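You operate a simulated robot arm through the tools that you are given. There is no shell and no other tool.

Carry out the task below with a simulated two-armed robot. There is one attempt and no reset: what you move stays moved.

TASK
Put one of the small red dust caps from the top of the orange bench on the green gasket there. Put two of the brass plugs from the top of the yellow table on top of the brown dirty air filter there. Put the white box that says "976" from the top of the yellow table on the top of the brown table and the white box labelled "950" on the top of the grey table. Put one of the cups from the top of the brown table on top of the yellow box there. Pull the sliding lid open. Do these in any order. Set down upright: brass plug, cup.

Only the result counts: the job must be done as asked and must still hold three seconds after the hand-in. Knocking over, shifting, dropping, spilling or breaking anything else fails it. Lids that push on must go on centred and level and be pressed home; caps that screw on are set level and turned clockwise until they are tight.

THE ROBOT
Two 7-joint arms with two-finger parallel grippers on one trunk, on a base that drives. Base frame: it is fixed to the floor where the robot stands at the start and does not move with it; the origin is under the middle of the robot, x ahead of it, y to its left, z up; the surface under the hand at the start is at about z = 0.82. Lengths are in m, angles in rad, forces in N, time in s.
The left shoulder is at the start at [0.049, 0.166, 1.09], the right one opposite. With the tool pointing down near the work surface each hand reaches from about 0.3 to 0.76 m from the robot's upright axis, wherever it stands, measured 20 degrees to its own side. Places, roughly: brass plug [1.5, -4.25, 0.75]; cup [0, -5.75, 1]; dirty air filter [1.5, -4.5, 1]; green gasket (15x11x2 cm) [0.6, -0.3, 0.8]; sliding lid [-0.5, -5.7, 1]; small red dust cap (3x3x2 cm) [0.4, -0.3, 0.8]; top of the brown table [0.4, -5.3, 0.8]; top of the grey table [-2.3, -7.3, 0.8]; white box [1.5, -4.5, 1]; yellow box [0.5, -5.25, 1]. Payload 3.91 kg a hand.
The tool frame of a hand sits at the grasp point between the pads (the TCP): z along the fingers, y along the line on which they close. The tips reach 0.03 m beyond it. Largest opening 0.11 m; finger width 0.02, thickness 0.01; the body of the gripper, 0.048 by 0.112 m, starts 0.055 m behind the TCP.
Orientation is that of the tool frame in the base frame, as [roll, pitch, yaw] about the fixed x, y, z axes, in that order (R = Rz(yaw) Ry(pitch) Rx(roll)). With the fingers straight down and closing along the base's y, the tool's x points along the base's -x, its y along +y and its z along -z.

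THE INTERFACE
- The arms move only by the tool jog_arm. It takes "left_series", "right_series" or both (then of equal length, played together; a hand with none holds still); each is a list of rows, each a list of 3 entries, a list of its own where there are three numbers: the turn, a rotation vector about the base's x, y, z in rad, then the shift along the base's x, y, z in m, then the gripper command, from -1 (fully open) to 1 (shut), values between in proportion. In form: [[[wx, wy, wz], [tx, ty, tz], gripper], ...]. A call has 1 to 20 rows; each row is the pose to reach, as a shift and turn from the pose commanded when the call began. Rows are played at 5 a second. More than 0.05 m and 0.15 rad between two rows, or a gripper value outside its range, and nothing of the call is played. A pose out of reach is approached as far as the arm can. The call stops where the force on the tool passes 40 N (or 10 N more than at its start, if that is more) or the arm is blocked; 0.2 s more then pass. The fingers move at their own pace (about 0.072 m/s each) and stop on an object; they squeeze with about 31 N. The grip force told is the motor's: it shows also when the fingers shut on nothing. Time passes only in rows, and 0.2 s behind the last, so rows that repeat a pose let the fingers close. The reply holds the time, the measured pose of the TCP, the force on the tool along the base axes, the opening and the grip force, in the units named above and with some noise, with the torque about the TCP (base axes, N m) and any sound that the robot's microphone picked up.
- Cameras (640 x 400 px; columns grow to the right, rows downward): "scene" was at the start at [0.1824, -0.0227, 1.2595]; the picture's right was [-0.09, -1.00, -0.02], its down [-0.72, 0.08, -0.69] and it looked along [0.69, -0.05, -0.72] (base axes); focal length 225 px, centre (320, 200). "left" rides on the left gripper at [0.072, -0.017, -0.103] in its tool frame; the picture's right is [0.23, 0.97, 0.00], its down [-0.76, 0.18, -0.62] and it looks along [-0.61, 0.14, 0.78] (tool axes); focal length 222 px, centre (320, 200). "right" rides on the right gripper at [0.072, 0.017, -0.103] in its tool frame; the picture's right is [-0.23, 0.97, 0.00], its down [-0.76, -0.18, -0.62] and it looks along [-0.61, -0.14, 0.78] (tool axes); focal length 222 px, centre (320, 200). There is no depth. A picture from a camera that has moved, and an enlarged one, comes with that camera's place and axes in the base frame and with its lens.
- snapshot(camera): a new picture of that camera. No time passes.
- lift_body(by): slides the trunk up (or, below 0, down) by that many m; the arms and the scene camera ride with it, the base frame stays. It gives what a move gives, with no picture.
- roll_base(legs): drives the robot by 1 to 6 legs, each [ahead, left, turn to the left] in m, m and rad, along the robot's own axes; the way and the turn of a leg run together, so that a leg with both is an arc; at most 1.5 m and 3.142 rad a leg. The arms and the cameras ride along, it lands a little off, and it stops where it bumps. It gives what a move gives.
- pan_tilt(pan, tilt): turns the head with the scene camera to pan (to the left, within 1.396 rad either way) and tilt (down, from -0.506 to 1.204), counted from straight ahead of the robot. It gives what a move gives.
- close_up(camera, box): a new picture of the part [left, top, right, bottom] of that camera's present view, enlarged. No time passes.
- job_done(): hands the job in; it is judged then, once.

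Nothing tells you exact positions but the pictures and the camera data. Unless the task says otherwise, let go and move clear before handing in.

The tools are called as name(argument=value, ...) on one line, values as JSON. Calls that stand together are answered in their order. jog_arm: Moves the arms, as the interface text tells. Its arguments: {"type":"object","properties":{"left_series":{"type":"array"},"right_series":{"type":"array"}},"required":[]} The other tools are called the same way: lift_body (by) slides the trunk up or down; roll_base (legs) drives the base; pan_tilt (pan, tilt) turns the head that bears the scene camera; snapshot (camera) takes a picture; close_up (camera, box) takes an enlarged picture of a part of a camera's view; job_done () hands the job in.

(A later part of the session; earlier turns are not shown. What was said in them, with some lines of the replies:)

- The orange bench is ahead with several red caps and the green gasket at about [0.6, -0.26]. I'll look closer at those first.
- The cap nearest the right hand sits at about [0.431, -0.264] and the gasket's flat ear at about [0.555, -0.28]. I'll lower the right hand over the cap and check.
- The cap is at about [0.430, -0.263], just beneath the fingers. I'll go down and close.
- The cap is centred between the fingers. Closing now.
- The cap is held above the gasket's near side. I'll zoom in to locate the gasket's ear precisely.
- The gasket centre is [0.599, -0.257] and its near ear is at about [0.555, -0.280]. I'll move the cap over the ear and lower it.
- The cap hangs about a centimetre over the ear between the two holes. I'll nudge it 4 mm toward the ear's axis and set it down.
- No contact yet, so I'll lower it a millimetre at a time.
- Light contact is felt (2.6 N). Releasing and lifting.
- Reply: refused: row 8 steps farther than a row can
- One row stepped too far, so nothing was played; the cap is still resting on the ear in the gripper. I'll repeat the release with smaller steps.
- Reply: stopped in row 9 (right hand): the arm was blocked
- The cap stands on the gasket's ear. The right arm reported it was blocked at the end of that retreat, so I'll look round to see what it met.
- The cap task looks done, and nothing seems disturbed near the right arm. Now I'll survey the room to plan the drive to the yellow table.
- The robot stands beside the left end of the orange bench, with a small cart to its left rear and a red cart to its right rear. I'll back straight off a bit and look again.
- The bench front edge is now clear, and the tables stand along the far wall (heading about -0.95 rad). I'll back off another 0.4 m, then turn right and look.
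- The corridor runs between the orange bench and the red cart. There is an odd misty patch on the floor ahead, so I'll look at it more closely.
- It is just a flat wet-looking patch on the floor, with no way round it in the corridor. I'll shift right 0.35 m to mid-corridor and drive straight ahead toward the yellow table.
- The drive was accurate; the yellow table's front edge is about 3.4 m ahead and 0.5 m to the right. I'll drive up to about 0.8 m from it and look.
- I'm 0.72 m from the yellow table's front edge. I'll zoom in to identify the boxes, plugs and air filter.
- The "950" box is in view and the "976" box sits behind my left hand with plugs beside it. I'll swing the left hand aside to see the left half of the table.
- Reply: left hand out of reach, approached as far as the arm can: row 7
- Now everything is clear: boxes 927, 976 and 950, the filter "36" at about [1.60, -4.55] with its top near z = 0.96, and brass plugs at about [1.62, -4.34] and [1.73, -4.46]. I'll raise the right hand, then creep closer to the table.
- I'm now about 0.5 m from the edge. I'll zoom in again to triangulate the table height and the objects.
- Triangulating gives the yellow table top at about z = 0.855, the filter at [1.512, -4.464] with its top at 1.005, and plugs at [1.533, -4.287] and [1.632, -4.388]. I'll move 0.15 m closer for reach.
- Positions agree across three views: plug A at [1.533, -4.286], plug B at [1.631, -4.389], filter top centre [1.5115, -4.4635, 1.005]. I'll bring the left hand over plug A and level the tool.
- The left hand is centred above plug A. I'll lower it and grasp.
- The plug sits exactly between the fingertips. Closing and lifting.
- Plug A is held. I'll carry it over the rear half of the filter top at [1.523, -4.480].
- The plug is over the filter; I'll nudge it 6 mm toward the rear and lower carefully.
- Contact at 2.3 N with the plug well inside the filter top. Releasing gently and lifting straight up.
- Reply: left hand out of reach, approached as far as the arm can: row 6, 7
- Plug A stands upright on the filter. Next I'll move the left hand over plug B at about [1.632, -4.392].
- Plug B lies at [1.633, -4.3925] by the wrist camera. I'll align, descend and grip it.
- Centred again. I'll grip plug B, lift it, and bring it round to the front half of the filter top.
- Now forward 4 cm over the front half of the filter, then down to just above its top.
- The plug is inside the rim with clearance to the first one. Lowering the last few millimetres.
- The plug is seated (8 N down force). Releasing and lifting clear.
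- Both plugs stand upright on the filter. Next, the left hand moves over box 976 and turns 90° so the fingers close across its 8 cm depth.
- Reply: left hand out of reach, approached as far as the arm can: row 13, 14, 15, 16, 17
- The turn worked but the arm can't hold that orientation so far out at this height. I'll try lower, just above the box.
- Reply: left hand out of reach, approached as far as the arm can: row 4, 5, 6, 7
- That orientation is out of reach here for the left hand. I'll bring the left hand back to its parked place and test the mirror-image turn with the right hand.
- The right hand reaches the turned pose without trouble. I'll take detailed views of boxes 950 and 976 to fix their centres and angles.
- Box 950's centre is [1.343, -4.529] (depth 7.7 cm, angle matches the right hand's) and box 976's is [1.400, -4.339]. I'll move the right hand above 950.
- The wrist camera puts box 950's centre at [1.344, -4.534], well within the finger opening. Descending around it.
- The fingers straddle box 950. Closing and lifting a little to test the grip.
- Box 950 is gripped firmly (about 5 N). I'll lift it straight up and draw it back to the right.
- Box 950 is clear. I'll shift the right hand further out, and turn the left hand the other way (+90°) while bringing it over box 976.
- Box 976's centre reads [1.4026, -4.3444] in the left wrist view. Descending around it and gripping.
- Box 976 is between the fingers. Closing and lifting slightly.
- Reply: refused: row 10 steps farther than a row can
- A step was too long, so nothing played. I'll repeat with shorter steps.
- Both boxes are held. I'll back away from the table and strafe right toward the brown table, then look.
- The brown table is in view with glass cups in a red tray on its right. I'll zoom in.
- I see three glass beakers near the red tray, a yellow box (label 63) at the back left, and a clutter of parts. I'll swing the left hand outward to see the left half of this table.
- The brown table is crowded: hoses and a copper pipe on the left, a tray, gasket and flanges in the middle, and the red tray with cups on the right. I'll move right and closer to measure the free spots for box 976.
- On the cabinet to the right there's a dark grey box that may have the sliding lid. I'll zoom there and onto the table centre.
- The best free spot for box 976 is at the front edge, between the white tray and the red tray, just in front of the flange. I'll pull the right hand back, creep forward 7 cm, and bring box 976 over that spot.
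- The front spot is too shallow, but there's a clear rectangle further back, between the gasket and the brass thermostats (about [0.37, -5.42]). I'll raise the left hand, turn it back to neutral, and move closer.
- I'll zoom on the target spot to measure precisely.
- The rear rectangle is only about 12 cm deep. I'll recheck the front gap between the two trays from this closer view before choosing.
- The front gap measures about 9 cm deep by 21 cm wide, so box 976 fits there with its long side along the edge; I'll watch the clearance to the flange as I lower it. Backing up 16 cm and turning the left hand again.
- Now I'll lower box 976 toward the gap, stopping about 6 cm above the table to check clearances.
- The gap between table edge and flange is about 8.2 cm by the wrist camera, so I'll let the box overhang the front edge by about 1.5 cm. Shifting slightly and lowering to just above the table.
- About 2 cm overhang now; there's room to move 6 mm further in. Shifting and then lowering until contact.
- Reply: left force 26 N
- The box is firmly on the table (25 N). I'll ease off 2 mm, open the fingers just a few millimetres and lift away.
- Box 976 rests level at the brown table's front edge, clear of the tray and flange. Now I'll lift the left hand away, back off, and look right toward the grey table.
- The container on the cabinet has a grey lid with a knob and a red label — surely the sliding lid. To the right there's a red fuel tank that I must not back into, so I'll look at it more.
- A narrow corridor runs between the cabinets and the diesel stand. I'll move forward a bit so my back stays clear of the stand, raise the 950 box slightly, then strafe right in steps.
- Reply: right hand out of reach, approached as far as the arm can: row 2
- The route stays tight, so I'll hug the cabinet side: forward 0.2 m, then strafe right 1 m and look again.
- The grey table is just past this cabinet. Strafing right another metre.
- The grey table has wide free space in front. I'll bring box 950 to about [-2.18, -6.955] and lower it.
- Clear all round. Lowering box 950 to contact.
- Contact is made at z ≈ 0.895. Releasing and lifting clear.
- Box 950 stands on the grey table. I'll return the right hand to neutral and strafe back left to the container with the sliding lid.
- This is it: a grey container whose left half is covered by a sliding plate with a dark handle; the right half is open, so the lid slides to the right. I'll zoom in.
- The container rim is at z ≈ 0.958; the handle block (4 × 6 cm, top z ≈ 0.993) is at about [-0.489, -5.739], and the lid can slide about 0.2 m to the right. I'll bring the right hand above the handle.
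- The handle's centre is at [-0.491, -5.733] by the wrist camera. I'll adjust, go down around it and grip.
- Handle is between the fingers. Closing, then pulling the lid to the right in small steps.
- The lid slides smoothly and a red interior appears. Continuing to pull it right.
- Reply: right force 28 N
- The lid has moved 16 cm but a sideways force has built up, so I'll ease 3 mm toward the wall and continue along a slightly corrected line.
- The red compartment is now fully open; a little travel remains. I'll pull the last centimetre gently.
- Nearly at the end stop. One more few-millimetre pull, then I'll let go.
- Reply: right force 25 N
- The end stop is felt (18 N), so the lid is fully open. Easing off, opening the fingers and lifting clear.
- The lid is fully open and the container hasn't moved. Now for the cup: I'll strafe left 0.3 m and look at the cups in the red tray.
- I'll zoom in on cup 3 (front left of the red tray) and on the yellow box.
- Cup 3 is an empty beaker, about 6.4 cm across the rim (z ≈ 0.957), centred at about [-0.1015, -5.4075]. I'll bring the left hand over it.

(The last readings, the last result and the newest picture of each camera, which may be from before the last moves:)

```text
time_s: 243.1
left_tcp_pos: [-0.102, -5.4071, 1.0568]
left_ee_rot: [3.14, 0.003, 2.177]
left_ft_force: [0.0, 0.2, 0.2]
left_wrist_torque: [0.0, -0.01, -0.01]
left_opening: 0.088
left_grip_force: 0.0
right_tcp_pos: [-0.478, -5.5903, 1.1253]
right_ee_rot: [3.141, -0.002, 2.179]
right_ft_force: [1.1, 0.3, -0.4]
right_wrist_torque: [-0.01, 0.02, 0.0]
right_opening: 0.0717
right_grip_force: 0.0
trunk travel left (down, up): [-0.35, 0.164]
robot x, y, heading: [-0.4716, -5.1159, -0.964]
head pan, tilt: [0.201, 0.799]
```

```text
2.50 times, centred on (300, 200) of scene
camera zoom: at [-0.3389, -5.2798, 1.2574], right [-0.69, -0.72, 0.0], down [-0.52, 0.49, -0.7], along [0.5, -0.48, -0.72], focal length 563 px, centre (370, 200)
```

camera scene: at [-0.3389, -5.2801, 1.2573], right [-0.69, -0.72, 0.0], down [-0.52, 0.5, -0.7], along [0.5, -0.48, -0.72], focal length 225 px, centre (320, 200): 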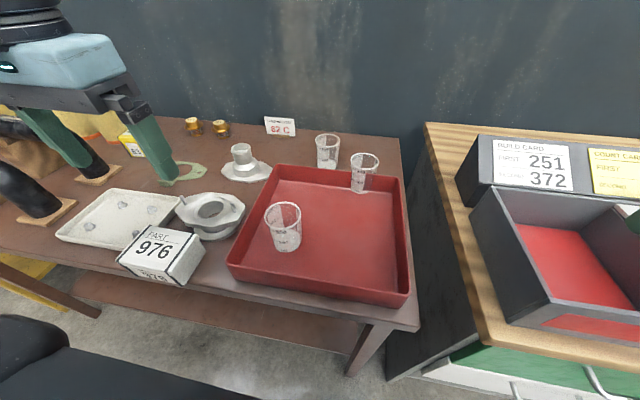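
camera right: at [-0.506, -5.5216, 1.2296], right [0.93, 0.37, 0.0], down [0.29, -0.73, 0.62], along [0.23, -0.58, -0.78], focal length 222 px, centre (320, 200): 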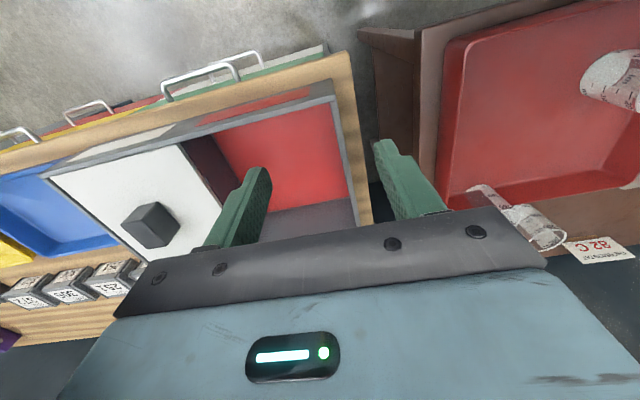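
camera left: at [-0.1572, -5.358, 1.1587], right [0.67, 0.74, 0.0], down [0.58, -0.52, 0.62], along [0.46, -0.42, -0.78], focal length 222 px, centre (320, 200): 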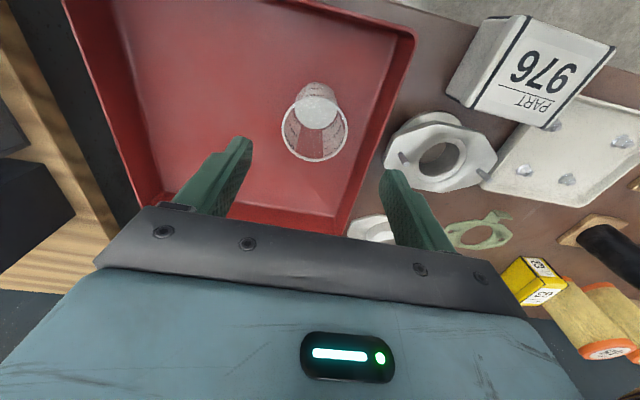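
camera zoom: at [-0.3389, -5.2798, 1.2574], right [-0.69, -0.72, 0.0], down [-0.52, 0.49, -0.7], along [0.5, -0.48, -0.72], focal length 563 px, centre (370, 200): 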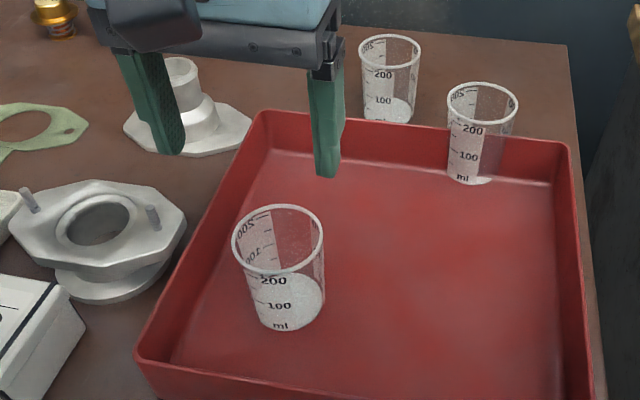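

The cup's centre reads [-0.101, -5.412]; the tray wall leaves over 1 cm beside the finger. Adjusting and descending to mid-cup.

jog_arm(left_series=[[[0, 0, 0], [0.0012, -0.0052, -0.03], -0.6], [[0, 0, 0], [0.0012, -0.0052, -0.07], -0.6], [[0, 0, 0], [0.0012, -0.0052, -0.1], -0.6], [[0, 0, 0], [0.0012, -0.0052, -0.124], -0.6], [[0, 0, 0], [0.0012, -0.0052, -0.124], -0.6]])

snapshot(camera="left")

close_up(camera="scene", box=[200, 120, 400, 280])

```text
time_s: 244.3
left_tcp_pos: [-0.1006, -5.4111, 0.9323]
left_ee_rot: [3.141, 0.001, 2.178]
left_ft_force: [0.4, 0.3, -0.4]
left_wrist_torque: [0.0, 0.03, 0.03]
left_opening: 0.0882
left_grip_force: 0.1
right_tcp_pos: [-0.4785, -5.5906, 1.1258]
right_ee_rot: [3.14, -0.002, 2.178]
right_ft_force: [-0.6, 0.0, 0.2]
right_wrist_torque: [0.03, 0.0, -0.01]
right_opening: 0.0715
right_grip_force: 0.1
trunk travel left (down, up): [-0.35, 0.164]
robot x, y, heading: [-0.4707, -5.1178, -0.963]
head pan, tilt: [0.201, 0.799]
```

```text
taken
camera left: at [-0.1557, -5.3629, 1.0346], right [0.67, 0.74, 0.0], down [0.58, -0.52, 0.62], along [0.46, -0.42, -0.78], focal length 222 px, centre (320, 200)
```

left: 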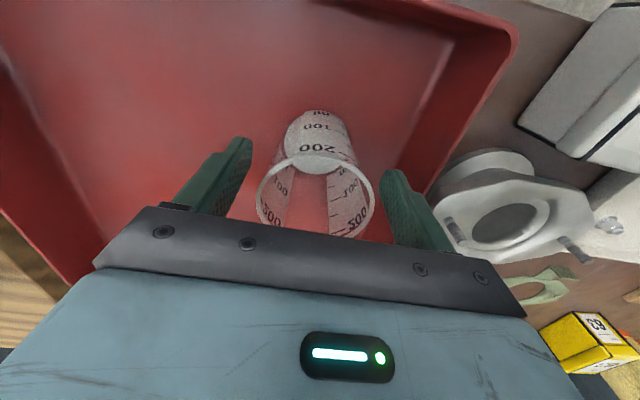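

```text
2.50 times, centred on (300, 200) of scene
camera zoom: at [-0.3389, -5.28, 1.2573], right [-0.69, -0.72, 0.0], down [-0.52, 0.5, -0.7], along [0.5, -0.48, -0.72], focal length 563 px, centre (370, 200)
```

zoom: 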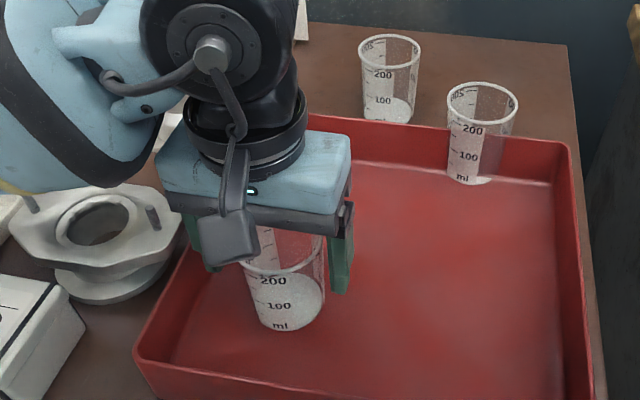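

The cup is centred between the fingers. Closing gently and lifting a little.

jog_arm(left_series=[[[0, 0, 0], [0, 0, 0], -0.4], [[0, 0, 0], [0, 0, 0], -0.3], [[0, 0, 0], [0, 0, 0], -0.2], [[0, 0, 0], [0, 0, 0], -0.1], [[0, 0, 0], [0, 0, 0], 0.1], [[0, 0, 0], [0, 0, 0], 0.5], [[0, 0, 0], [0, 0, 0], 0.5]])

snapshot(camera="left")

```text
time_s: 245.9
left_tcp_pos: [-0.1014, -5.4117, 0.9347]
left_ee_rot: [3.14, 0.003, 2.177]
left_ft_force: [1.1, -0.5, 0.6]
left_wrist_torque: [0.04, 0.02, 0.0]
left_opening: 0.0647
left_grip_force: 31.0
right_tcp_pos: [-0.4791, -5.5894, 1.1261]
right_ee_rot: [3.138, -0.002, 2.178]
right_ft_force: [-0.5, 0.6, -0.6]
right_wrist_torque: [-0.01, -0.01, -0.02]
right_opening: 0.0715
right_grip_force: 0.1
trunk travel left (down, up): [-0.35, 0.164]
robot x, y, heading: [-0.4741, -5.118, -0.963]
head pan, tilt: [0.201, 0.799]
```

```text
taken
camera left: at [-0.1556, -5.363, 1.035], right [0.67, 0.74, 0.0], down [0.58, -0.52, 0.62], along [0.46, -0.42, -0.78], focal length 222 px, centre (320, 200)
```

left: 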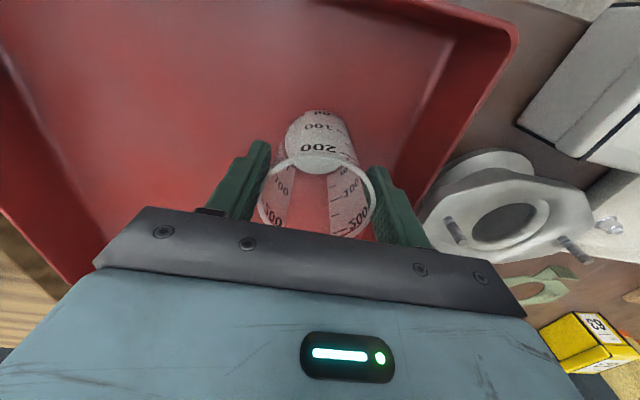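

The cup is gripped at 6.5 cm. Lifting it slowly.

jog_arm(left_series=[[[0, 0, 0], [0, 0, 0.01], 0.6], [[0, 0, 0], [0, 0, 0.025], 0.6], [[0, 0, 0], [0, 0, 0.045], 0.6], [[0, 0, 0], [0, 0, 0.065], 0.6], [[0, 0, 0], [0, 0, 0.085], 0.6], [[0, 0, 0], [0, 0, 0.105], 0.6], [[0, 0, 0], [0, 0, 0.125], 0.6], [[0, 0, 0], [0, 0, 0.14], 0.6], [[0, 0, 0], [0, 0, 0.14], 0.6]])

snapshot(camera="left")

snapshot(camera="scene")

```text
time_s: 247.9
left_tcp_pos: [-0.0999, -5.411, 1.0744]
left_ee_rot: [-3.141, 0.001, 2.177]
left_ft_force: [0.0, 0.6, -1.0]
left_wrist_torque: [0.0, -0.01, 0.0]
left_opening: 0.0647
left_grip_force: 31.1
right_tcp_pos: [-0.4788, -5.5902, 1.1252]
right_ee_rot: [3.141, -0.002, 2.18]
right_ft_force: [-0.6, 0.4, 0.2]
right_wrist_torque: [0.01, 0.01, -0.05]
right_opening: 0.0713
right_grip_force: 0.1
trunk travel left (down, up): [-0.35, 0.164]
robot x, y, heading: [-0.4736, -5.1203, -0.97]
head pan, tilt: [0.201, 0.799]
```

```text
taken
camera left: at [-0.156, -5.3632, 1.1749], right [0.67, 0.74, 0.0], down [0.58, -0.52, 0.62], along [0.46, -0.42, -0.78], focal length 222 px, centre (320, 200)
```

left: 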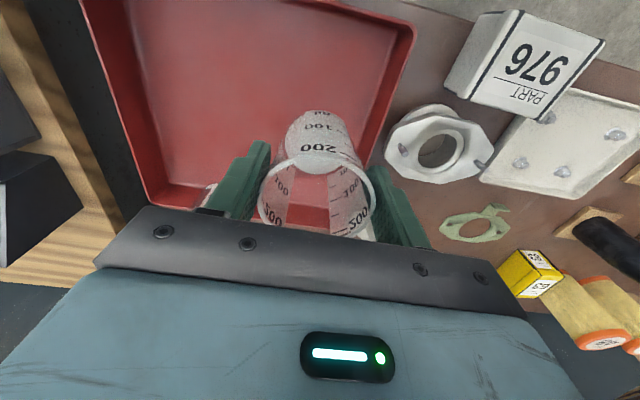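

```text
taken
camera scene: at [-0.3386, -5.2801, 1.2573], right [-0.69, -0.72, 0.0], down [-0.52, 0.5, -0.7], along [0.5, -0.48, -0.72], focal length 225 px, centre (320, 200)
```

scene: 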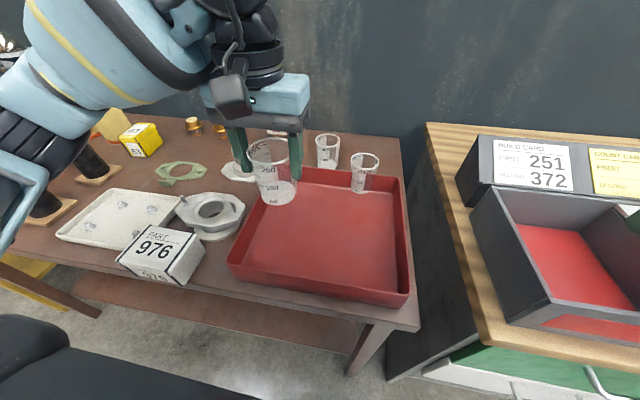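

The cup is held. The hoses beside the yellow box are tall (about z = 1.03), so I'll raise the trunk 0.15 m for clearance, then back off, strafe left and come forward to the yellow box.

lift_body(by=0.15)

roll_base(legs=[[-0.15, 0, 0], [0, 0.45, 0]])

pan_tilt(pan=0.3, tilt=0.8)

snapshot(camera="scene")

snapshot(camera="left")

```text
time_s: 249.7
left_tcp_pos: [-0.0993, -5.4137, 1.2211]
left_ee_rot: [3.14, -0.001, 2.178]
left_ft_force: [0.3, -0.9, -0.3]
left_wrist_torque: [0.0, 0.03, 0.0]
left_opening: 0.065
left_grip_force: 31.2
right_tcp_pos: [-0.4791, -5.5908, 1.2735]
right_ee_rot: [3.141, -0.005, 2.181]
right_ft_force: [0.1, 0.8, -0.7]
right_wrist_torque: [0.04, 0.05, 0.01]
right_opening: 0.0713
right_grip_force: 0.1
trunk travel left (down, up): [-0.5, 0.014]
robot x, y, heading: [-0.4736, -5.1159, -0.966]
head pan, tilt: [0.201, 0.799]
```

```text
time_s: 255.2
left_tcp_pos: [0.1868, -5.0291, 1.2237]
left_ee_rot: [3.14, 0.0, 2.178]
left_ft_force: [0.8, 0.4, -1.1]
left_wrist_torque: [0.01, -0.01, 0.04]
left_opening: 0.0649
left_grip_force: 30.9
right_tcp_pos: [-0.1911, -5.209, 1.2749]
right_ee_rot: [3.141, -0.002, 2.181]
right_ft_force: [0.0, 0.1, -0.6]
right_wrist_torque: [-0.01, -0.01, 0.01]
right_opening: 0.0715
right_grip_force: 0.1
trunk travel left (down, up): [-0.5, 0.014]
robot x, y, heading: [-0.1853, -4.7359, -0.956]
head pan, tilt: [0.201, 0.799]
```

```text
time_s: 255.8
left_tcp_pos: [0.1868, -5.0294, 1.224]
left_ee_rot: [-3.139, 0.002, 2.179]
left_ft_force: [-0.5, 0.7, -0.2]
left_wrist_torque: [0.02, -0.04, 0.0]
left_opening: 0.0647
left_grip_force: 30.8
right_tcp_pos: [-0.1916, -5.2078, 1.274]
right_ee_rot: [3.14, -0.002, 2.181]
right_ft_force: [0.5, -0.7, 0.1]
right_wrist_torque: [0.0, 0.0, 0.03]
right_opening: 0.0715
right_grip_force: 0.2
trunk travel left (down, up): [-0.5, 0.014]
robot x, y, heading: [-0.1866, -4.7377, -0.958]
head pan, tilt: [0.3, 0.799]
```

```text
taken
camera scene: at [-0.1044, -4.8082, 1.4316], right [-0.62, -0.79, 0.0], down [-0.57, 0.44, -0.7], along [0.55, -0.43, -0.72], focal length 225 px, centre (320, 200)
```

scene: 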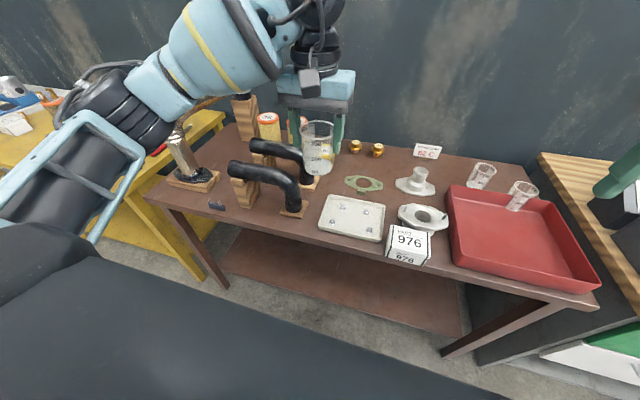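

```text
taken
camera left: at [0.1315, -4.9808, 1.3253], right [0.67, 0.74, 0.0], down [0.58, -0.52, 0.62], along [0.46, -0.42, -0.78], focal length 222 px, centre (320, 200)
```

left: 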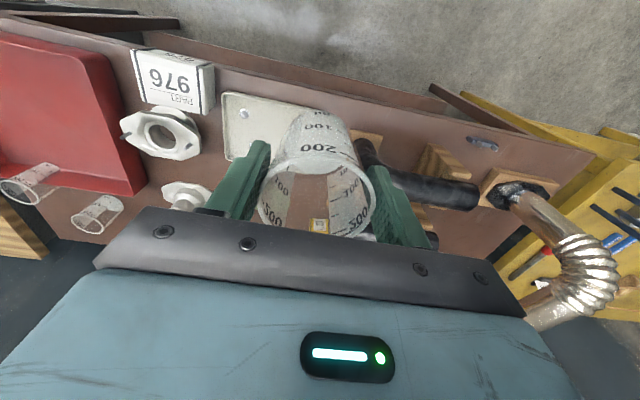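

Clear of everything at this height. Moving forward 0.25 m toward the yellow box.

roll_base(legs=[[0.25, 0, 0]])

pan_tilt(pan=0.35, tilt=0.9)

snapshot(camera="scene")

snapshot(camera="left")

```text
time_s: 257.7
left_tcp_pos: [0.3305, -5.2331, 1.224]
left_ee_rot: [-3.141, 0.001, 2.179]
left_ft_force: [-0.5, 0.2, -0.3]
left_wrist_torque: [0.01, -0.01, -0.01]
left_opening: 0.0647
left_grip_force: 31.1
right_tcp_pos: [-0.0481, -5.4129, 1.2751]
right_ee_rot: [3.14, -0.004, 2.182]
right_ft_force: [0.5, 0.1, 0.3]
right_wrist_torque: [0.01, -0.01, 0.02]
right_opening: 0.0715
right_grip_force: 0.0
trunk travel left (down, up): [-0.5, 0.014]
robot x, y, heading: [-0.0445, -4.941, -0.958]
head pan, tilt: [0.3, 0.799]
```

```text
time_s: 258.3
left_tcp_pos: [0.3311, -5.2355, 1.2235]
left_ee_rot: [3.141, 0.001, 2.179]
left_ft_force: [0.8, -0.4, -0.6]
left_wrist_torque: [0.04, 0.02, -0.01]
left_opening: 0.0647
left_grip_force: 30.8
right_tcp_pos: [-0.0487, -5.4137, 1.2761]
right_ee_rot: [3.139, -0.002, 2.181]
right_ft_force: [0.4, -0.1, 0.6]
right_wrist_torque: [0.01, -0.02, -0.02]
right_opening: 0.0716
right_grip_force: 0.0
trunk travel left (down, up): [-0.5, 0.014]
robot x, y, heading: [-0.0388, -4.9414, -0.964]
head pan, tilt: [0.351, 0.901]
```

```text
taken
camera scene: at [0.037, -5.0071, 1.4237], right [-0.57, -0.82, 0.0], down [-0.64, 0.45, -0.62], along [0.51, -0.36, -0.78], focal length 225 px, centre (320, 200)
```

scene: 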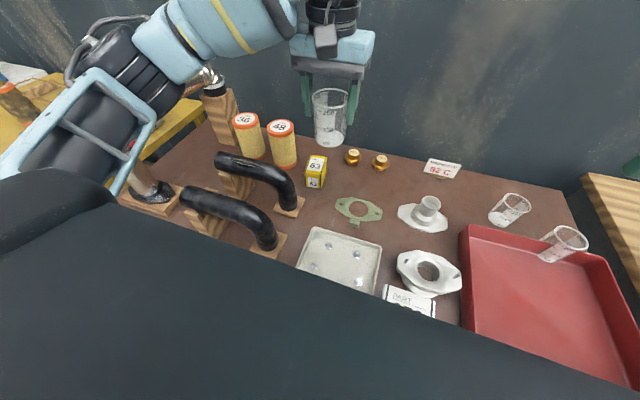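

```text
taken
camera left: at [0.2748, -5.1856, 1.3252], right [0.67, 0.74, 0.0], down [0.58, -0.52, 0.62], along [0.46, -0.42, -0.78], focal length 222 px, centre (320, 200)
```

left: 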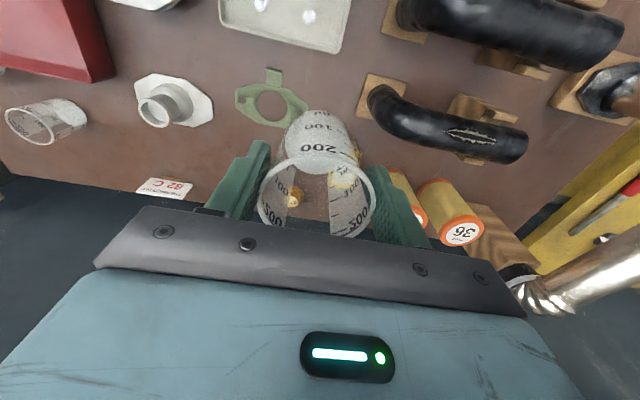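

Everything's clear. Zooming on the yellow box to fix its top centre.

close_up(camera="scene", box=[270, 130, 370, 210])

close_up(camera="left", box=[250, 80, 450, 240])

```text
5.00 times, centred on (320, 170) of scene
camera zoom: at [0.037, -5.0071, 1.4237], right [-0.57, -0.82, 0.0], down [-0.64, 0.45, -0.62], along [0.51, -0.36, -0.78], focal length 1125 px, centre (320, 350)
```

zoom: 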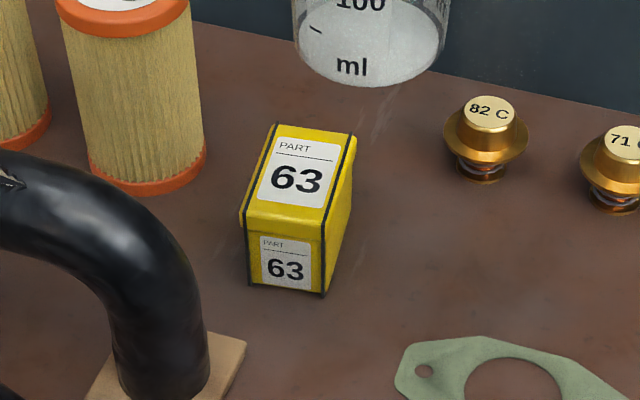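

```text
2.50 times, centred on (350, 160) of left
camera zoom: at [0.2748, -5.1856, 1.3252], right [0.67, 0.74, 0.0], down [0.58, -0.52, 0.62], along [0.46, -0.42, -0.78], focal length 555 px, centre (245, 300)
```

zoom: 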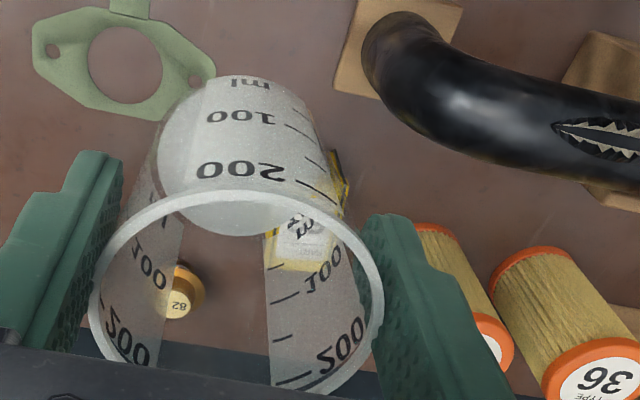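

The yellow box's top (about 5.5 × 9.5 cm, z ≈ 0.917) is centred near [0.492, -5.310]. I'll carry the cup above it and lower to a few centimetres over the top.

jog_arm(left_series=[[[0, 0, 0], [0.03, -0.015, 0], 0.6], [[0, 0, 0], [0.06, -0.03, 0], 0.6], [[0, 0, 0], [0.09, -0.045, 0], 0.6], [[0, 0, 0], [0.12, -0.06, 0], 0.6], [[0, 0, 0], [0.15, -0.073, 0], 0.6], [[0, 0, 0], [0.162, -0.0775, 0], 0.6], [[0, 0, 0], [0.162, -0.0775, -0.03], 0.6], [[0, 0, 0], [0.162, -0.0775, -0.06], 0.6], [[0, 0, 0], [0.162, -0.0775, -0.09], 0.6], [[0, 0, 0], [0.162, -0.0775, -0.12], 0.6], [[0, 0, 0], [0.162, -0.0775, -0.15], 0.6], [[0, 0, 0], [0.162, -0.0775, -0.175], 0.6], [[0, 0, 0], [0.162, -0.0775, -0.175], 0.6]])

close_up(camera="scene", box=[250, 90, 390, 210])

snapshot(camera="left")

```text
time_s: 261.1
left_tcp_pos: [0.4926, -5.3115, 1.0488]
left_ee_rot: [3.139, 0.002, 2.178]
left_ft_force: [0.8, 0.4, 0.3]
left_wrist_torque: [0.0, 0.02, 0.0]
left_opening: 0.0642
left_grip_force: 31.2
right_tcp_pos: [-0.0487, -5.4138, 1.2762]
right_ee_rot: [3.14, -0.002, 2.181]
right_ft_force: [0.6, 0.5, 0.7]
right_wrist_torque: [-0.01, 0.03, 0.03]
right_opening: 0.0719
right_grip_force: 0.1
trunk travel left (down, up): [-0.5, 0.014]
robot x, y, heading: [-0.0453, -4.9413, -0.961]
head pan, tilt: [0.351, 0.901]
```

```text
3.33 times, centred on (320, 150) of scene
camera zoom: at [0.0365, -5.0065, 1.4238], right [-0.57, -0.82, 0.0], down [-0.64, 0.45, -0.62], along [0.51, -0.36, -0.78], focal length 750 px, centre (320, 367)
```

zoom: 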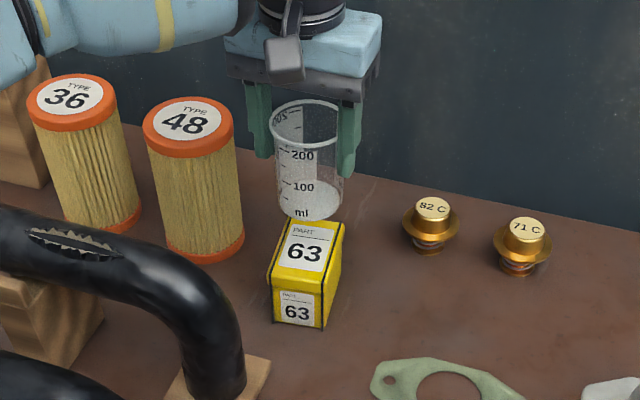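

```text
taken
camera left: at [0.4367, -5.2625, 1.15], right [0.67, 0.74, 0.0], down [0.58, -0.52, 0.62], along [0.46, -0.42, -0.78], focal length 222 px, centre (320, 200)
```

left: 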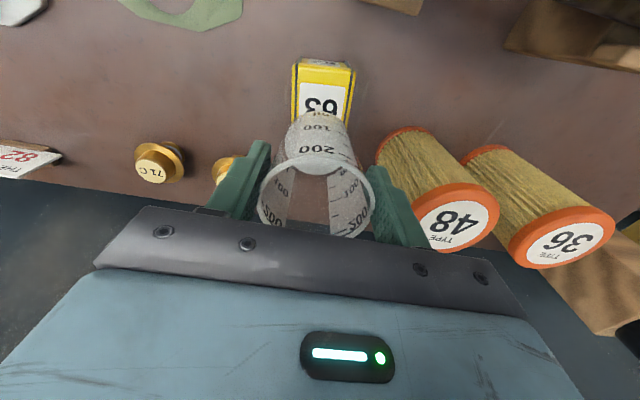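

I'll check the cup's alignment and tilt over the box with close-ups from both cameras.

close_up(camera="left", box=[240, 50, 400, 250])

close_up(camera="scene", box=[290, 105, 350, 190])

```text
2.00 times, centred on (320, 150) of left
camera zoom: at [0.4367, -5.2625, 1.15], right [0.67, 0.74, 0.0], down [0.58, -0.52, 0.62], along [0.46, -0.42, -0.78], focal length 444 px, centre (320, 300)
```

zoom: 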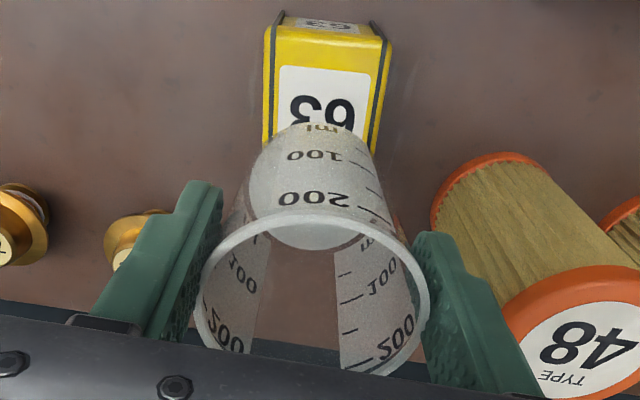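

```text
4.71 times, centred on (320, 148) of scene
camera zoom: at [0.0365, -5.0065, 1.4238], right [-0.57, -0.82, 0.0], down [-0.64, 0.45, -0.62], along [0.51, -0.36, -0.78], focal length 1059 px, centre (320, 447)
```

zoom: 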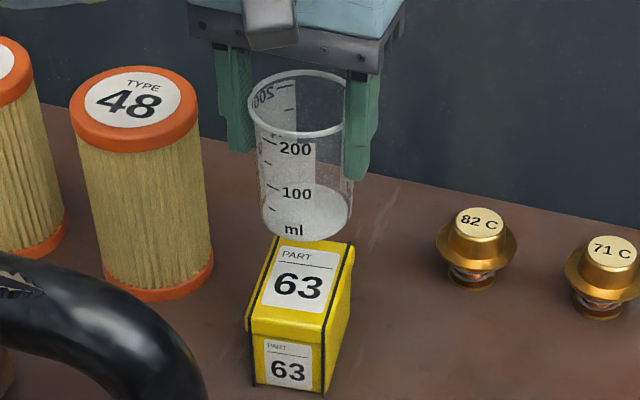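

The cup hangs upright; both cameras agree it needs about 4 mm to the left. Shifting and lowering 4 cm.

jog_arm(left_series=[[[0, 0, 0], [0.0033, 0.0023, 0], 0.6], [[0, 0, 0], [0.0033, 0.0023, -0.015], 0.6], [[0, 0, 0], [0.0033, 0.0023, -0.03], 0.6], [[0, 0, 0], [0.0033, 0.0023, -0.042], 0.6], [[0, 0, 0], [0.0033, 0.0023, -0.042], 0.6]])

close_up(camera="left", box=[240, 50, 400, 250])

close_up(camera="scene", box=[280, 105, 350, 190])

```text
time_s: 262.3
left_tcp_pos: [0.4955, -5.3104, 1.0068]
left_ee_rot: [-3.14, 0.002, 2.18]
left_ft_force: [-0.3, -0.2, -0.6]
left_wrist_torque: [-0.02, 0.0, -0.02]
left_opening: 0.0642
left_grip_force: 31.1
right_tcp_pos: [-0.0486, -5.413, 1.2746]
right_ee_rot: [3.14, -0.002, 2.182]
right_ft_force: [-0.4, -0.4, -0.7]
right_wrist_torque: [0.02, 0.0, -0.04]
right_opening: 0.0713
right_grip_force: 0.0
trunk travel left (down, up): [-0.5, 0.014]
robot x, y, heading: [-0.0441, -4.9415, -0.96]
head pan, tilt: [0.351, 0.901]
```

```text
2.00 times, centred on (320, 150) of left
camera zoom: at [0.4401, -5.2606, 1.1078], right [0.67, 0.74, 0.0], down [0.58, -0.52, 0.62], along [0.46, -0.42, -0.78], focal length 444 px, centre (320, 300)
```

zoom: 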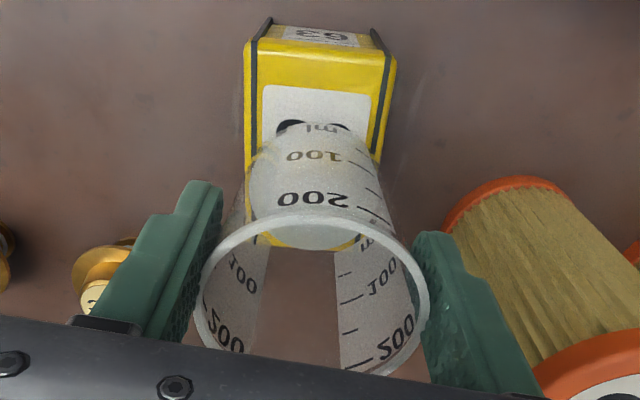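

```text
4.71 times, centred on (315, 148) of scene
camera zoom: at [0.0366, -5.0066, 1.4238], right [-0.57, -0.82, 0.0], down [-0.64, 0.45, -0.62], along [0.51, -0.36, -0.78], focal length 1059 px, centre (344, 447)
```

zoom: 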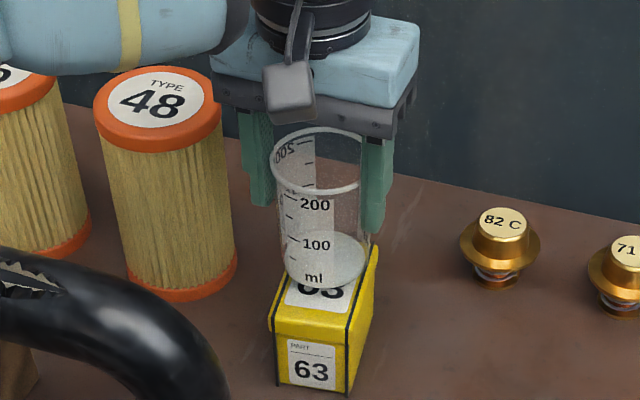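

The cup's axis is within 1–3 mm of the box centre. Lowering the rest in small steps until contact.

jog_arm(left_series=[[[0, 0, 0], [0, 0, -0.004], 0.6], [[0, 0, 0], [0, 0, -0.008], 0.6], [[0, 0, 0], [0, 0, -0.01], 0.6], [[0, 0, 0], [0, 0, -0.01], 0.6]])

close_up(camera="scene", box=[280, 105, 350, 190])

```text
time_s: 263.3
left_tcp_pos: [0.496, -5.3098, 0.9976]
left_ee_rot: [3.141, 0.003, 2.18]
left_ft_force: [1.6, -0.4, 8.0]
left_wrist_torque: [0.06, 0.0, -0.02]
left_opening: 0.0643
left_grip_force: 30.3
right_tcp_pos: [-0.048, -5.412, 1.2749]
right_ee_rot: [3.14, 0.0, 2.181]
right_ft_force: [-0.2, 0.7, -0.7]
right_wrist_torque: [0.02, -0.02, 0.03]
right_opening: 0.0713
right_grip_force: 0.1
trunk travel left (down, up): [-0.5, 0.014]
robot x, y, heading: [-0.0453, -4.9405, -0.964]
head pan, tilt: [0.351, 0.901]
```

```text
4.71 times, centred on (315, 148) of scene
camera zoom: at [0.0361, -5.006, 1.424], right [-0.57, -0.82, 0.0], down [-0.64, 0.45, -0.62], along [0.51, -0.36, -0.78], focal length 1059 px, centre (344, 447)
```

zoom: 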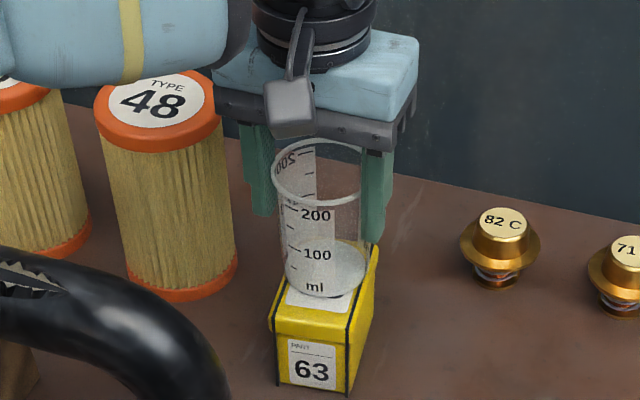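

Contact at 8 N, and the cup's base sits fully on the box top. Opening the fingers gently and lifting straight up.

jog_arm(left_series=[[[0, 0, 0], [0, 0, 0.0005], 0.4], [[0, 0, 0], [0, 0, 0.0005], 0.0], [[0, 0, 0], [0, 0, 0.0005], -0.15], [[0, 0, 0], [0, 0, 0.0005], -0.25], [[0, 0, 0], [0, 0, 0.0005], -0.35], [[0, 0, 0], [0, 0, 0.0005], -0.45], [[0, 0, 0], [0, 0, 0.0005], -0.5]])

close_up(camera="scene", box=[280, 105, 350, 190])

close_up(camera="left", box=[200, 50, 440, 250])

```text
time_s: 264.9
left_tcp_pos: [0.4951, -5.3094, 0.9963]
left_ee_rot: [-3.141, 0.002, 2.179]
left_ft_force: [-0.1, -0.1, 0.6]
left_wrist_torque: [0.01, 0.0, -0.01]
left_opening: 0.0827
left_grip_force: 0.1
right_tcp_pos: [-0.0479, -5.4132, 1.2754]
right_ee_rot: [3.14, -0.001, 2.181]
right_ft_force: [1.0, 0.0, 0.9]
right_wrist_torque: [0.0, 0.03, 0.0]
right_opening: 0.0713
right_grip_force: 0.0
trunk travel left (down, up): [-0.5, 0.014]
robot x, y, heading: [-0.0441, -4.9431, -0.961]
head pan, tilt: [0.351, 0.901]
```

```text
4.71 times, centred on (315, 148) of scene
camera zoom: at [0.0366, -5.0066, 1.4237], right [-0.57, -0.82, 0.0], down [-0.64, 0.45, -0.62], along [0.51, -0.36, -0.78], focal length 1059 px, centre (344, 447)
```

zoom: 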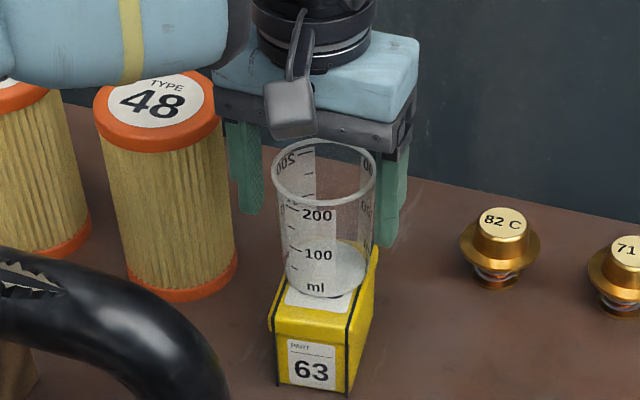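

```text
2.00 times, centred on (320, 150) of left
camera zoom: at [0.4398, -5.2606, 1.0989], right [0.67, 0.74, 0.0], down [0.58, -0.52, 0.62], along [0.46, -0.42, -0.78], focal length 444 px, centre (320, 300)
```

zoom: 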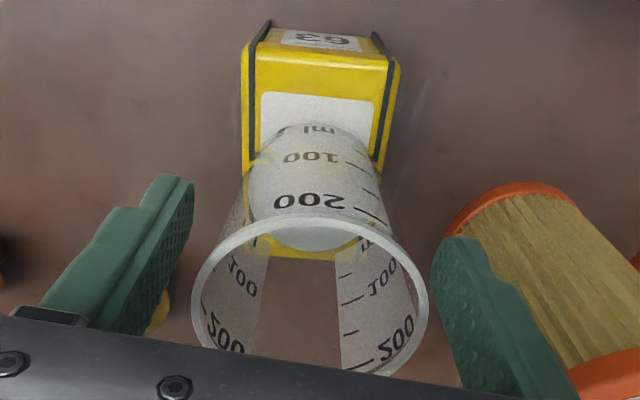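

The cup stands free and upright on the yellow box. Lifting the hand straight up.

jog_arm(left_series=[[[0, 0, 0], [0, 0, 0.015], -0.5], [[0, 0, 0], [0, 0, 0.04], -0.5], [[0, 0, 0], [0, 0, 0.07], -0.5], [[0, 0, 0], [0, 0, 0.1], -0.5], [[0, 0, 0], [0, 0, 0.13], -0.5], [[0, 0, 0], [0, 0, 0.16], -0.5], [[0, 0, 0], [-0.02, 0.03, 0.18], -0.5], [[0, 0, 0], [-0.04, 0.06, 0.2], -0.5], [[0, 0, 0], [-0.06, 0.09, 0.22], -0.5]])

close_up(camera="scene", box=[250, 90, 390, 210])

snapshot(camera="scene")

```text
time_s: 266.9
left_tcp_pos: [0.4345, -5.2181, 1.2181]
left_ee_rot: [3.139, 0.003, 2.179]
left_ft_force: [-0.6, 0.2, 0.3]
left_wrist_torque: [-0.02, -0.01, 0.03]
left_opening: 0.0827
left_grip_force: 0.1
right_tcp_pos: [-0.0484, -5.4118, 1.2757]
right_ee_rot: [-3.14, 0.001, 2.182]
right_ft_force: [-0.5, 0.0, 0.2]
right_wrist_torque: [0.02, 0.01, -0.03]
right_opening: 0.0713
right_grip_force: 0.0
trunk travel left (down, up): [-0.5, 0.014]
robot x, y, heading: [-0.0438, -4.9413, -0.968]
head pan, tilt: [0.351, 0.901]
```

```text
3.33 times, centred on (320, 150) of scene
camera zoom: at [0.0362, -5.0056, 1.4239], right [-0.57, -0.82, 0.0], down [-0.64, 0.45, -0.62], along [0.51, -0.36, -0.78], focal length 750 px, centre (320, 367)
```

zoom: 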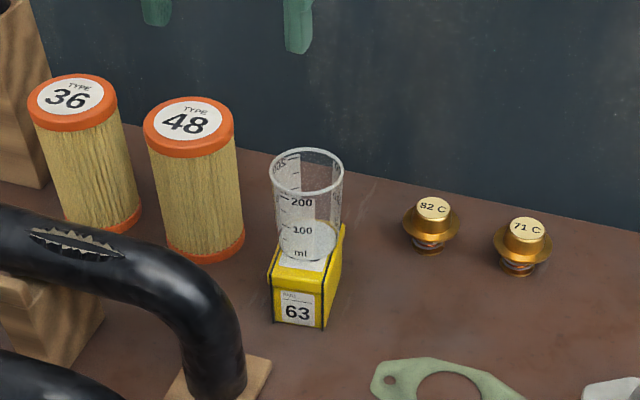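

```text
taken
camera scene: at [0.0362, -5.0056, 1.4239], right [-0.57, -0.82, 0.0], down [-0.64, 0.45, -0.62], along [0.51, -0.36, -0.78], focal length 225 px, centre (320, 200)
```

scene: 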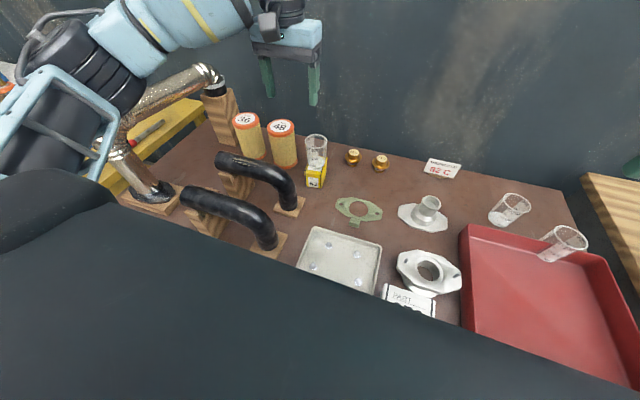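

The cup stands upright on the yellow box. I'll back away and take a final look at the brown and yellow tables.

roll_base(legs=[[-0.4, 0, 0]])

pan_tilt(pan=-0.1, tilt=0.65)

snapshot(camera="scene")

pan_tilt(pan=0.8, tilt=0.45)

snapshot(camera="scene")

```text
time_s: 269.4
left_tcp_pos: [0.2084, -4.8954, 1.2168]
left_ee_rot: [-3.141, 0.001, 2.176]
left_ft_force: [-0.4, -0.7, 0.7]
left_wrist_torque: [-0.01, -0.02, 0.01]
left_opening: 0.0827
left_grip_force: 0.0
right_tcp_pos: [-0.2759, -5.0893, 1.2758]
right_ee_rot: [3.139, -0.002, 2.178]
right_ft_force: [-0.6, 0.4, 0.7]
right_wrist_torque: [0.0, 0.0, -0.01]
right_opening: 0.0714
right_grip_force: 0.0
trunk travel left (down, up): [-0.5, 0.014]
robot x, y, heading: [-0.2666, -4.6175, -0.96]
head pan, tilt: [0.351, 0.901]
```

```text
time_s: 270.3
left_tcp_pos: [0.2101, -4.8962, 1.2169]
left_ee_rot: [3.14, 0.0, 2.177]
left_ft_force: [-0.4, -0.5, -0.2]
left_wrist_torque: [0.0, -0.02, -0.05]
left_opening: 0.0824
left_grip_force: 0.0
right_tcp_pos: [-0.2735, -5.0887, 1.2752]
right_ee_rot: [3.139, -0.003, 2.179]
right_ft_force: [-0.3, -1.6, 0.9]
right_wrist_torque: [-0.02, 0.0, -0.02]
right_opening: 0.0715
right_grip_force: 0.0
trunk travel left (down, up): [-0.5, 0.014]
robot x, y, heading: [-0.27, -4.6174, -0.96]
head pan, tilt: [-0.099, 0.649]
```

```text
taken
camera scene: at [-0.2088, -4.7149, 1.4442], right [-0.87, -0.49, 0.0], down [-0.29, 0.53, -0.8], along [0.39, -0.7, -0.61], focal length 225 px, centre (320, 200)
```

scene: 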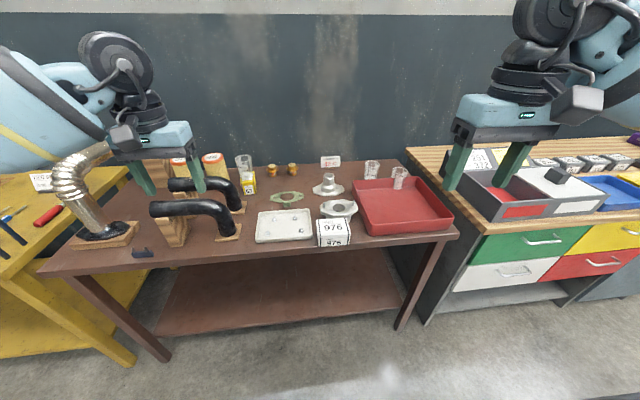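

```text
time_s: 271.5
left_tcp_pos: [0.2075, -4.8957, 1.2174]
left_ee_rot: [3.141, 0.003, 2.177]
left_ft_force: [0.3, -0.1, -0.4]
left_wrist_torque: [-0.02, -0.01, -0.03]
left_opening: 0.0826
left_grip_force: 0.1
right_tcp_pos: [-0.2755, -5.0882, 1.2746]
right_ee_rot: [3.139, -0.002, 2.177]
right_ft_force: [0.4, -0.6, 0.3]
right_wrist_torque: [0.02, -0.04, 0.0]
right_opening: 0.072
right_grip_force: 0.0
trunk travel left (down, up): [-0.5, 0.014]
robot x, y, heading: [-0.2686, -4.619, -0.968]
head pan, tilt: [0.799, 0.45]
```

```text
taken
camera scene: at [-0.1606, -4.6541, 1.4621], right [-0.16, -0.99, 0.0], down [-0.43, 0.07, -0.9], along [0.89, -0.15, -0.44], focal length 225 px, centre (320, 200)
```

scene: 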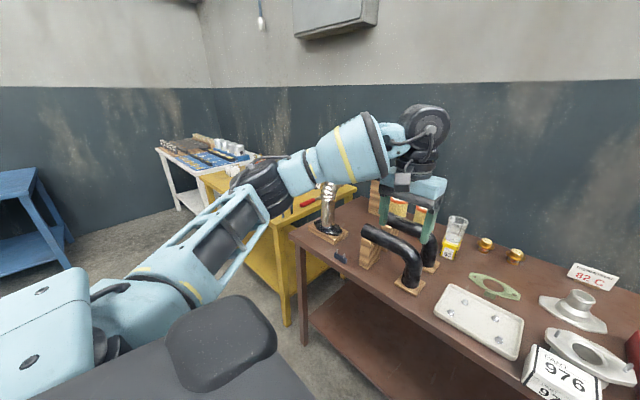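

All looks right on the brown table and the container. I'll zoom on box 976, then slide left a little to double-check the plugs on the filter.

pan_tilt(pan=-0.1, tilt=0.65)

close_up(camera="scene", box=[220, 140, 470, 270])

roll_base(legs=[[-0.15, 0, 0], [0, 1.0, 0]])

pan_tilt(pan=0.1, tilt=0.6)

snapshot(camera="scene")

```text
time_s: 272.7
left_tcp_pos: [0.2071, -4.8954, 1.2168]
left_ee_rot: [-3.14, 0.001, 2.176]
left_ft_force: [0.5, -0.7, -0.6]
left_wrist_torque: [-0.02, -0.03, 0.02]
left_opening: 0.0823
left_grip_force: 0.1
right_tcp_pos: [-0.2754, -5.0879, 1.2759]
right_ee_rot: [3.139, -0.001, 2.177]
right_ft_force: [0.0, 0.7, -1.2]
right_wrist_torque: [0.0, 0.0, -0.02]
right_opening: 0.0716
right_grip_force: 0.1
trunk travel left (down, up): [-0.5, 0.014]
robot x, y, heading: [-0.2694, -4.6182, -0.963]
head pan, tilt: [-0.099, 0.649]
```

```text
2.56 times, centred on (345, 205) of scene
camera zoom: at [-0.209, -4.7148, 1.4443], right [-0.87, -0.49, 0.0], down [-0.29, 0.53, -0.8], along [0.39, -0.7, -0.6], focal length 576 px, centre (256, 187)
```

zoom: 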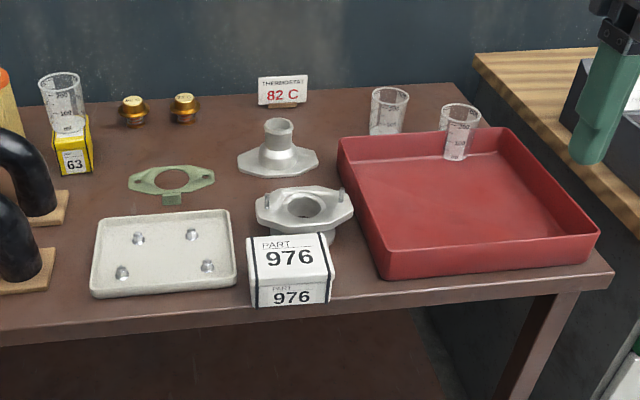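

```text
time_s: 282.8
left_tcp_pos: [0.944, -4.1991, 1.2173]
left_ee_rot: [3.141, 0.002, 2.181]
left_ft_force: [0.0, 0.1, 0.5]
left_wrist_torque: [0.0, -0.01, -0.01]
left_opening: 0.0824
left_grip_force: 0.0
right_tcp_pos: [0.4605, -4.3935, 1.2758]
right_ee_rot: [3.14, -0.001, 2.182]
right_ft_force: [0.6, -0.3, -0.8]
right_wrist_torque: [-0.01, -0.02, 0.01]
right_opening: 0.0715
right_grip_force: 0.1
trunk travel left (down, up): [-0.5, 0.014]
robot x, y, heading: [0.4619, -3.9184, -0.959]
head pan, tilt: [-0.099, 0.649]
```

```text
time_s: 283.5
left_tcp_pos: [0.9451, -4.1987, 1.217]
left_ee_rot: [3.142, 0.001, 2.18]
left_ft_force: [0.3, -0.1, 0.1]
left_wrist_torque: [0.01, 0.0, 0.04]
left_opening: 0.0826
left_grip_force: 0.1
right_tcp_pos: [0.461, -4.3927, 1.2757]
right_ee_rot: [3.14, -0.002, 2.183]
right_ft_force: [0.5, 0.4, -0.1]
right_wrist_torque: [-0.01, 0.01, 0.0]
right_opening: 0.0716
right_grip_force: 0.0
trunk travel left (down, up): [-0.5, 0.014]
robot x, y, heading: [0.4668, -3.9236, -0.964]
head pan, tilt: [0.099, 0.6]
```

```text
taken
camera scene: at [0.5411, -4.0102, 1.4485], right [-0.76, -0.65, 0.0], down [-0.37, 0.43, -0.82], along [0.54, -0.63, -0.57], focal length 225 px, centre (320, 200)
```

scene: 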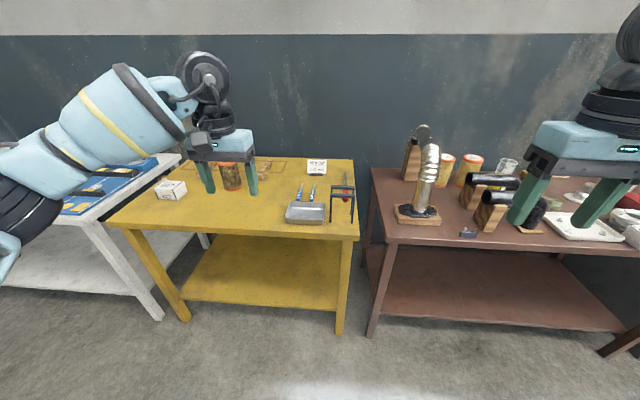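

Box 976 and the cup are fine. The left hand hides the filter top, so I'll slide a bit further left and zoom.

roll_base(legs=[[0, 0.35, 0]])

snapshot(camera="scene")

close_up(camera="scene", box=[200, 110, 420, 230])

```text
time_s: 287.2
left_tcp_pos: [1.2315, -3.9986, 1.2173]
left_ee_rot: [3.141, 0.002, 2.178]
left_ft_force: [-1.1, 0.5, 0.7]
left_wrist_torque: [-0.02, 0.0, 0.01]
left_opening: 0.0823
left_grip_force: 0.0
right_tcp_pos: [0.7504, -4.191, 1.2748]
right_ee_rot: [3.139, 0.0, 2.181]
right_ft_force: [-0.1, -0.2, -0.4]
right_wrist_torque: [-0.02, 0.01, -0.01]
right_opening: 0.0718
right_grip_force: 0.0
trunk travel left (down, up): [-0.5, 0.014]
robot x, y, heading: [0.7545, -3.7216, -0.961]
head pan, tilt: [0.099, 0.6]
```

```text
taken
camera scene: at [0.8302, -3.8086, 1.4485], right [-0.76, -0.65, 0.0], down [-0.37, 0.43, -0.83], along [0.54, -0.63, -0.56], focal length 225 px, centre (320, 200)
```

scene: 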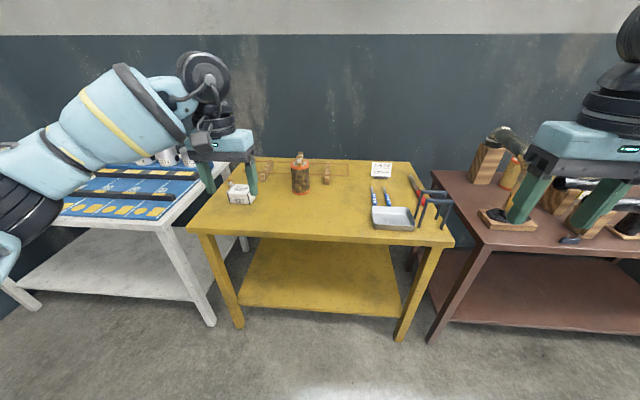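

```text
2.91 times, centred on (310, 170) of scene
camera zoom: at [0.8302, -3.8086, 1.4485], right [-0.76, -0.65, 0.0], down [-0.37, 0.43, -0.83], along [0.54, -0.63, -0.56], focal length 655 px, centre (349, 287)
```

zoom: 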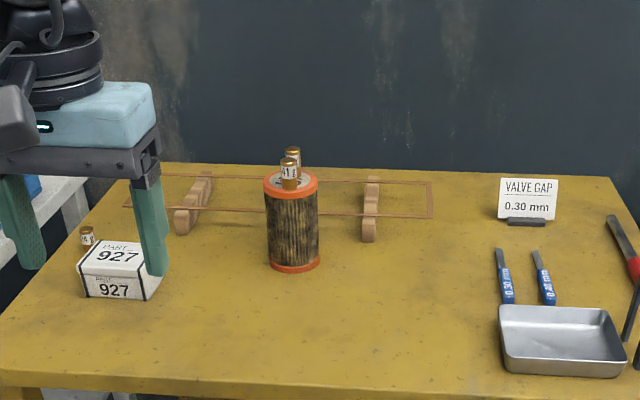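

Both brass plugs stand on the filter, and the rest is as last seen:
- The red cap is on the gasket.
- Box 976 is on the brown table.
- Box 950 is on the grey table.
- The cup is on the yellow box.
- The sliding lid is fully open.

Both hands are empty and clear, so I'm handing in.

job_done()

```text
The job is handed in.
```

The job is handed in, and as far as I could see every part of it is done. I looked at all of it again before handing in, except the red cap and box 950, which I last checked when I set them down.

- **Red dust cap:** it stands on the near end of the green gasket, between the two holes.
- **Brass plugs:** the "58 g" and "41 g" plugs stand upright, side by side, on top of the dirty air filter.
- **Box 976:** it sits level at the front edge of the brown table, between the white tray and the red tray. It overhangs the edge by about 1.5 cm, because the table was crowded and that was the best free spot.
- **Box 950:** it stands in the open front part of the grey table.
- **Cup:** the beaker from the front of the red tray is upright on the yellow box. It stands about 1 cm behind the centre, with its base fully on the top.
- **Sliding lid:** it is pulled to its end stop, so the left (red) compartment is fully open.

I saw nothing else moved or knocked over. Early on, the right arm reported that it was blocked as it drew back from the gasket. I found no contact and nothing near it disturbed.
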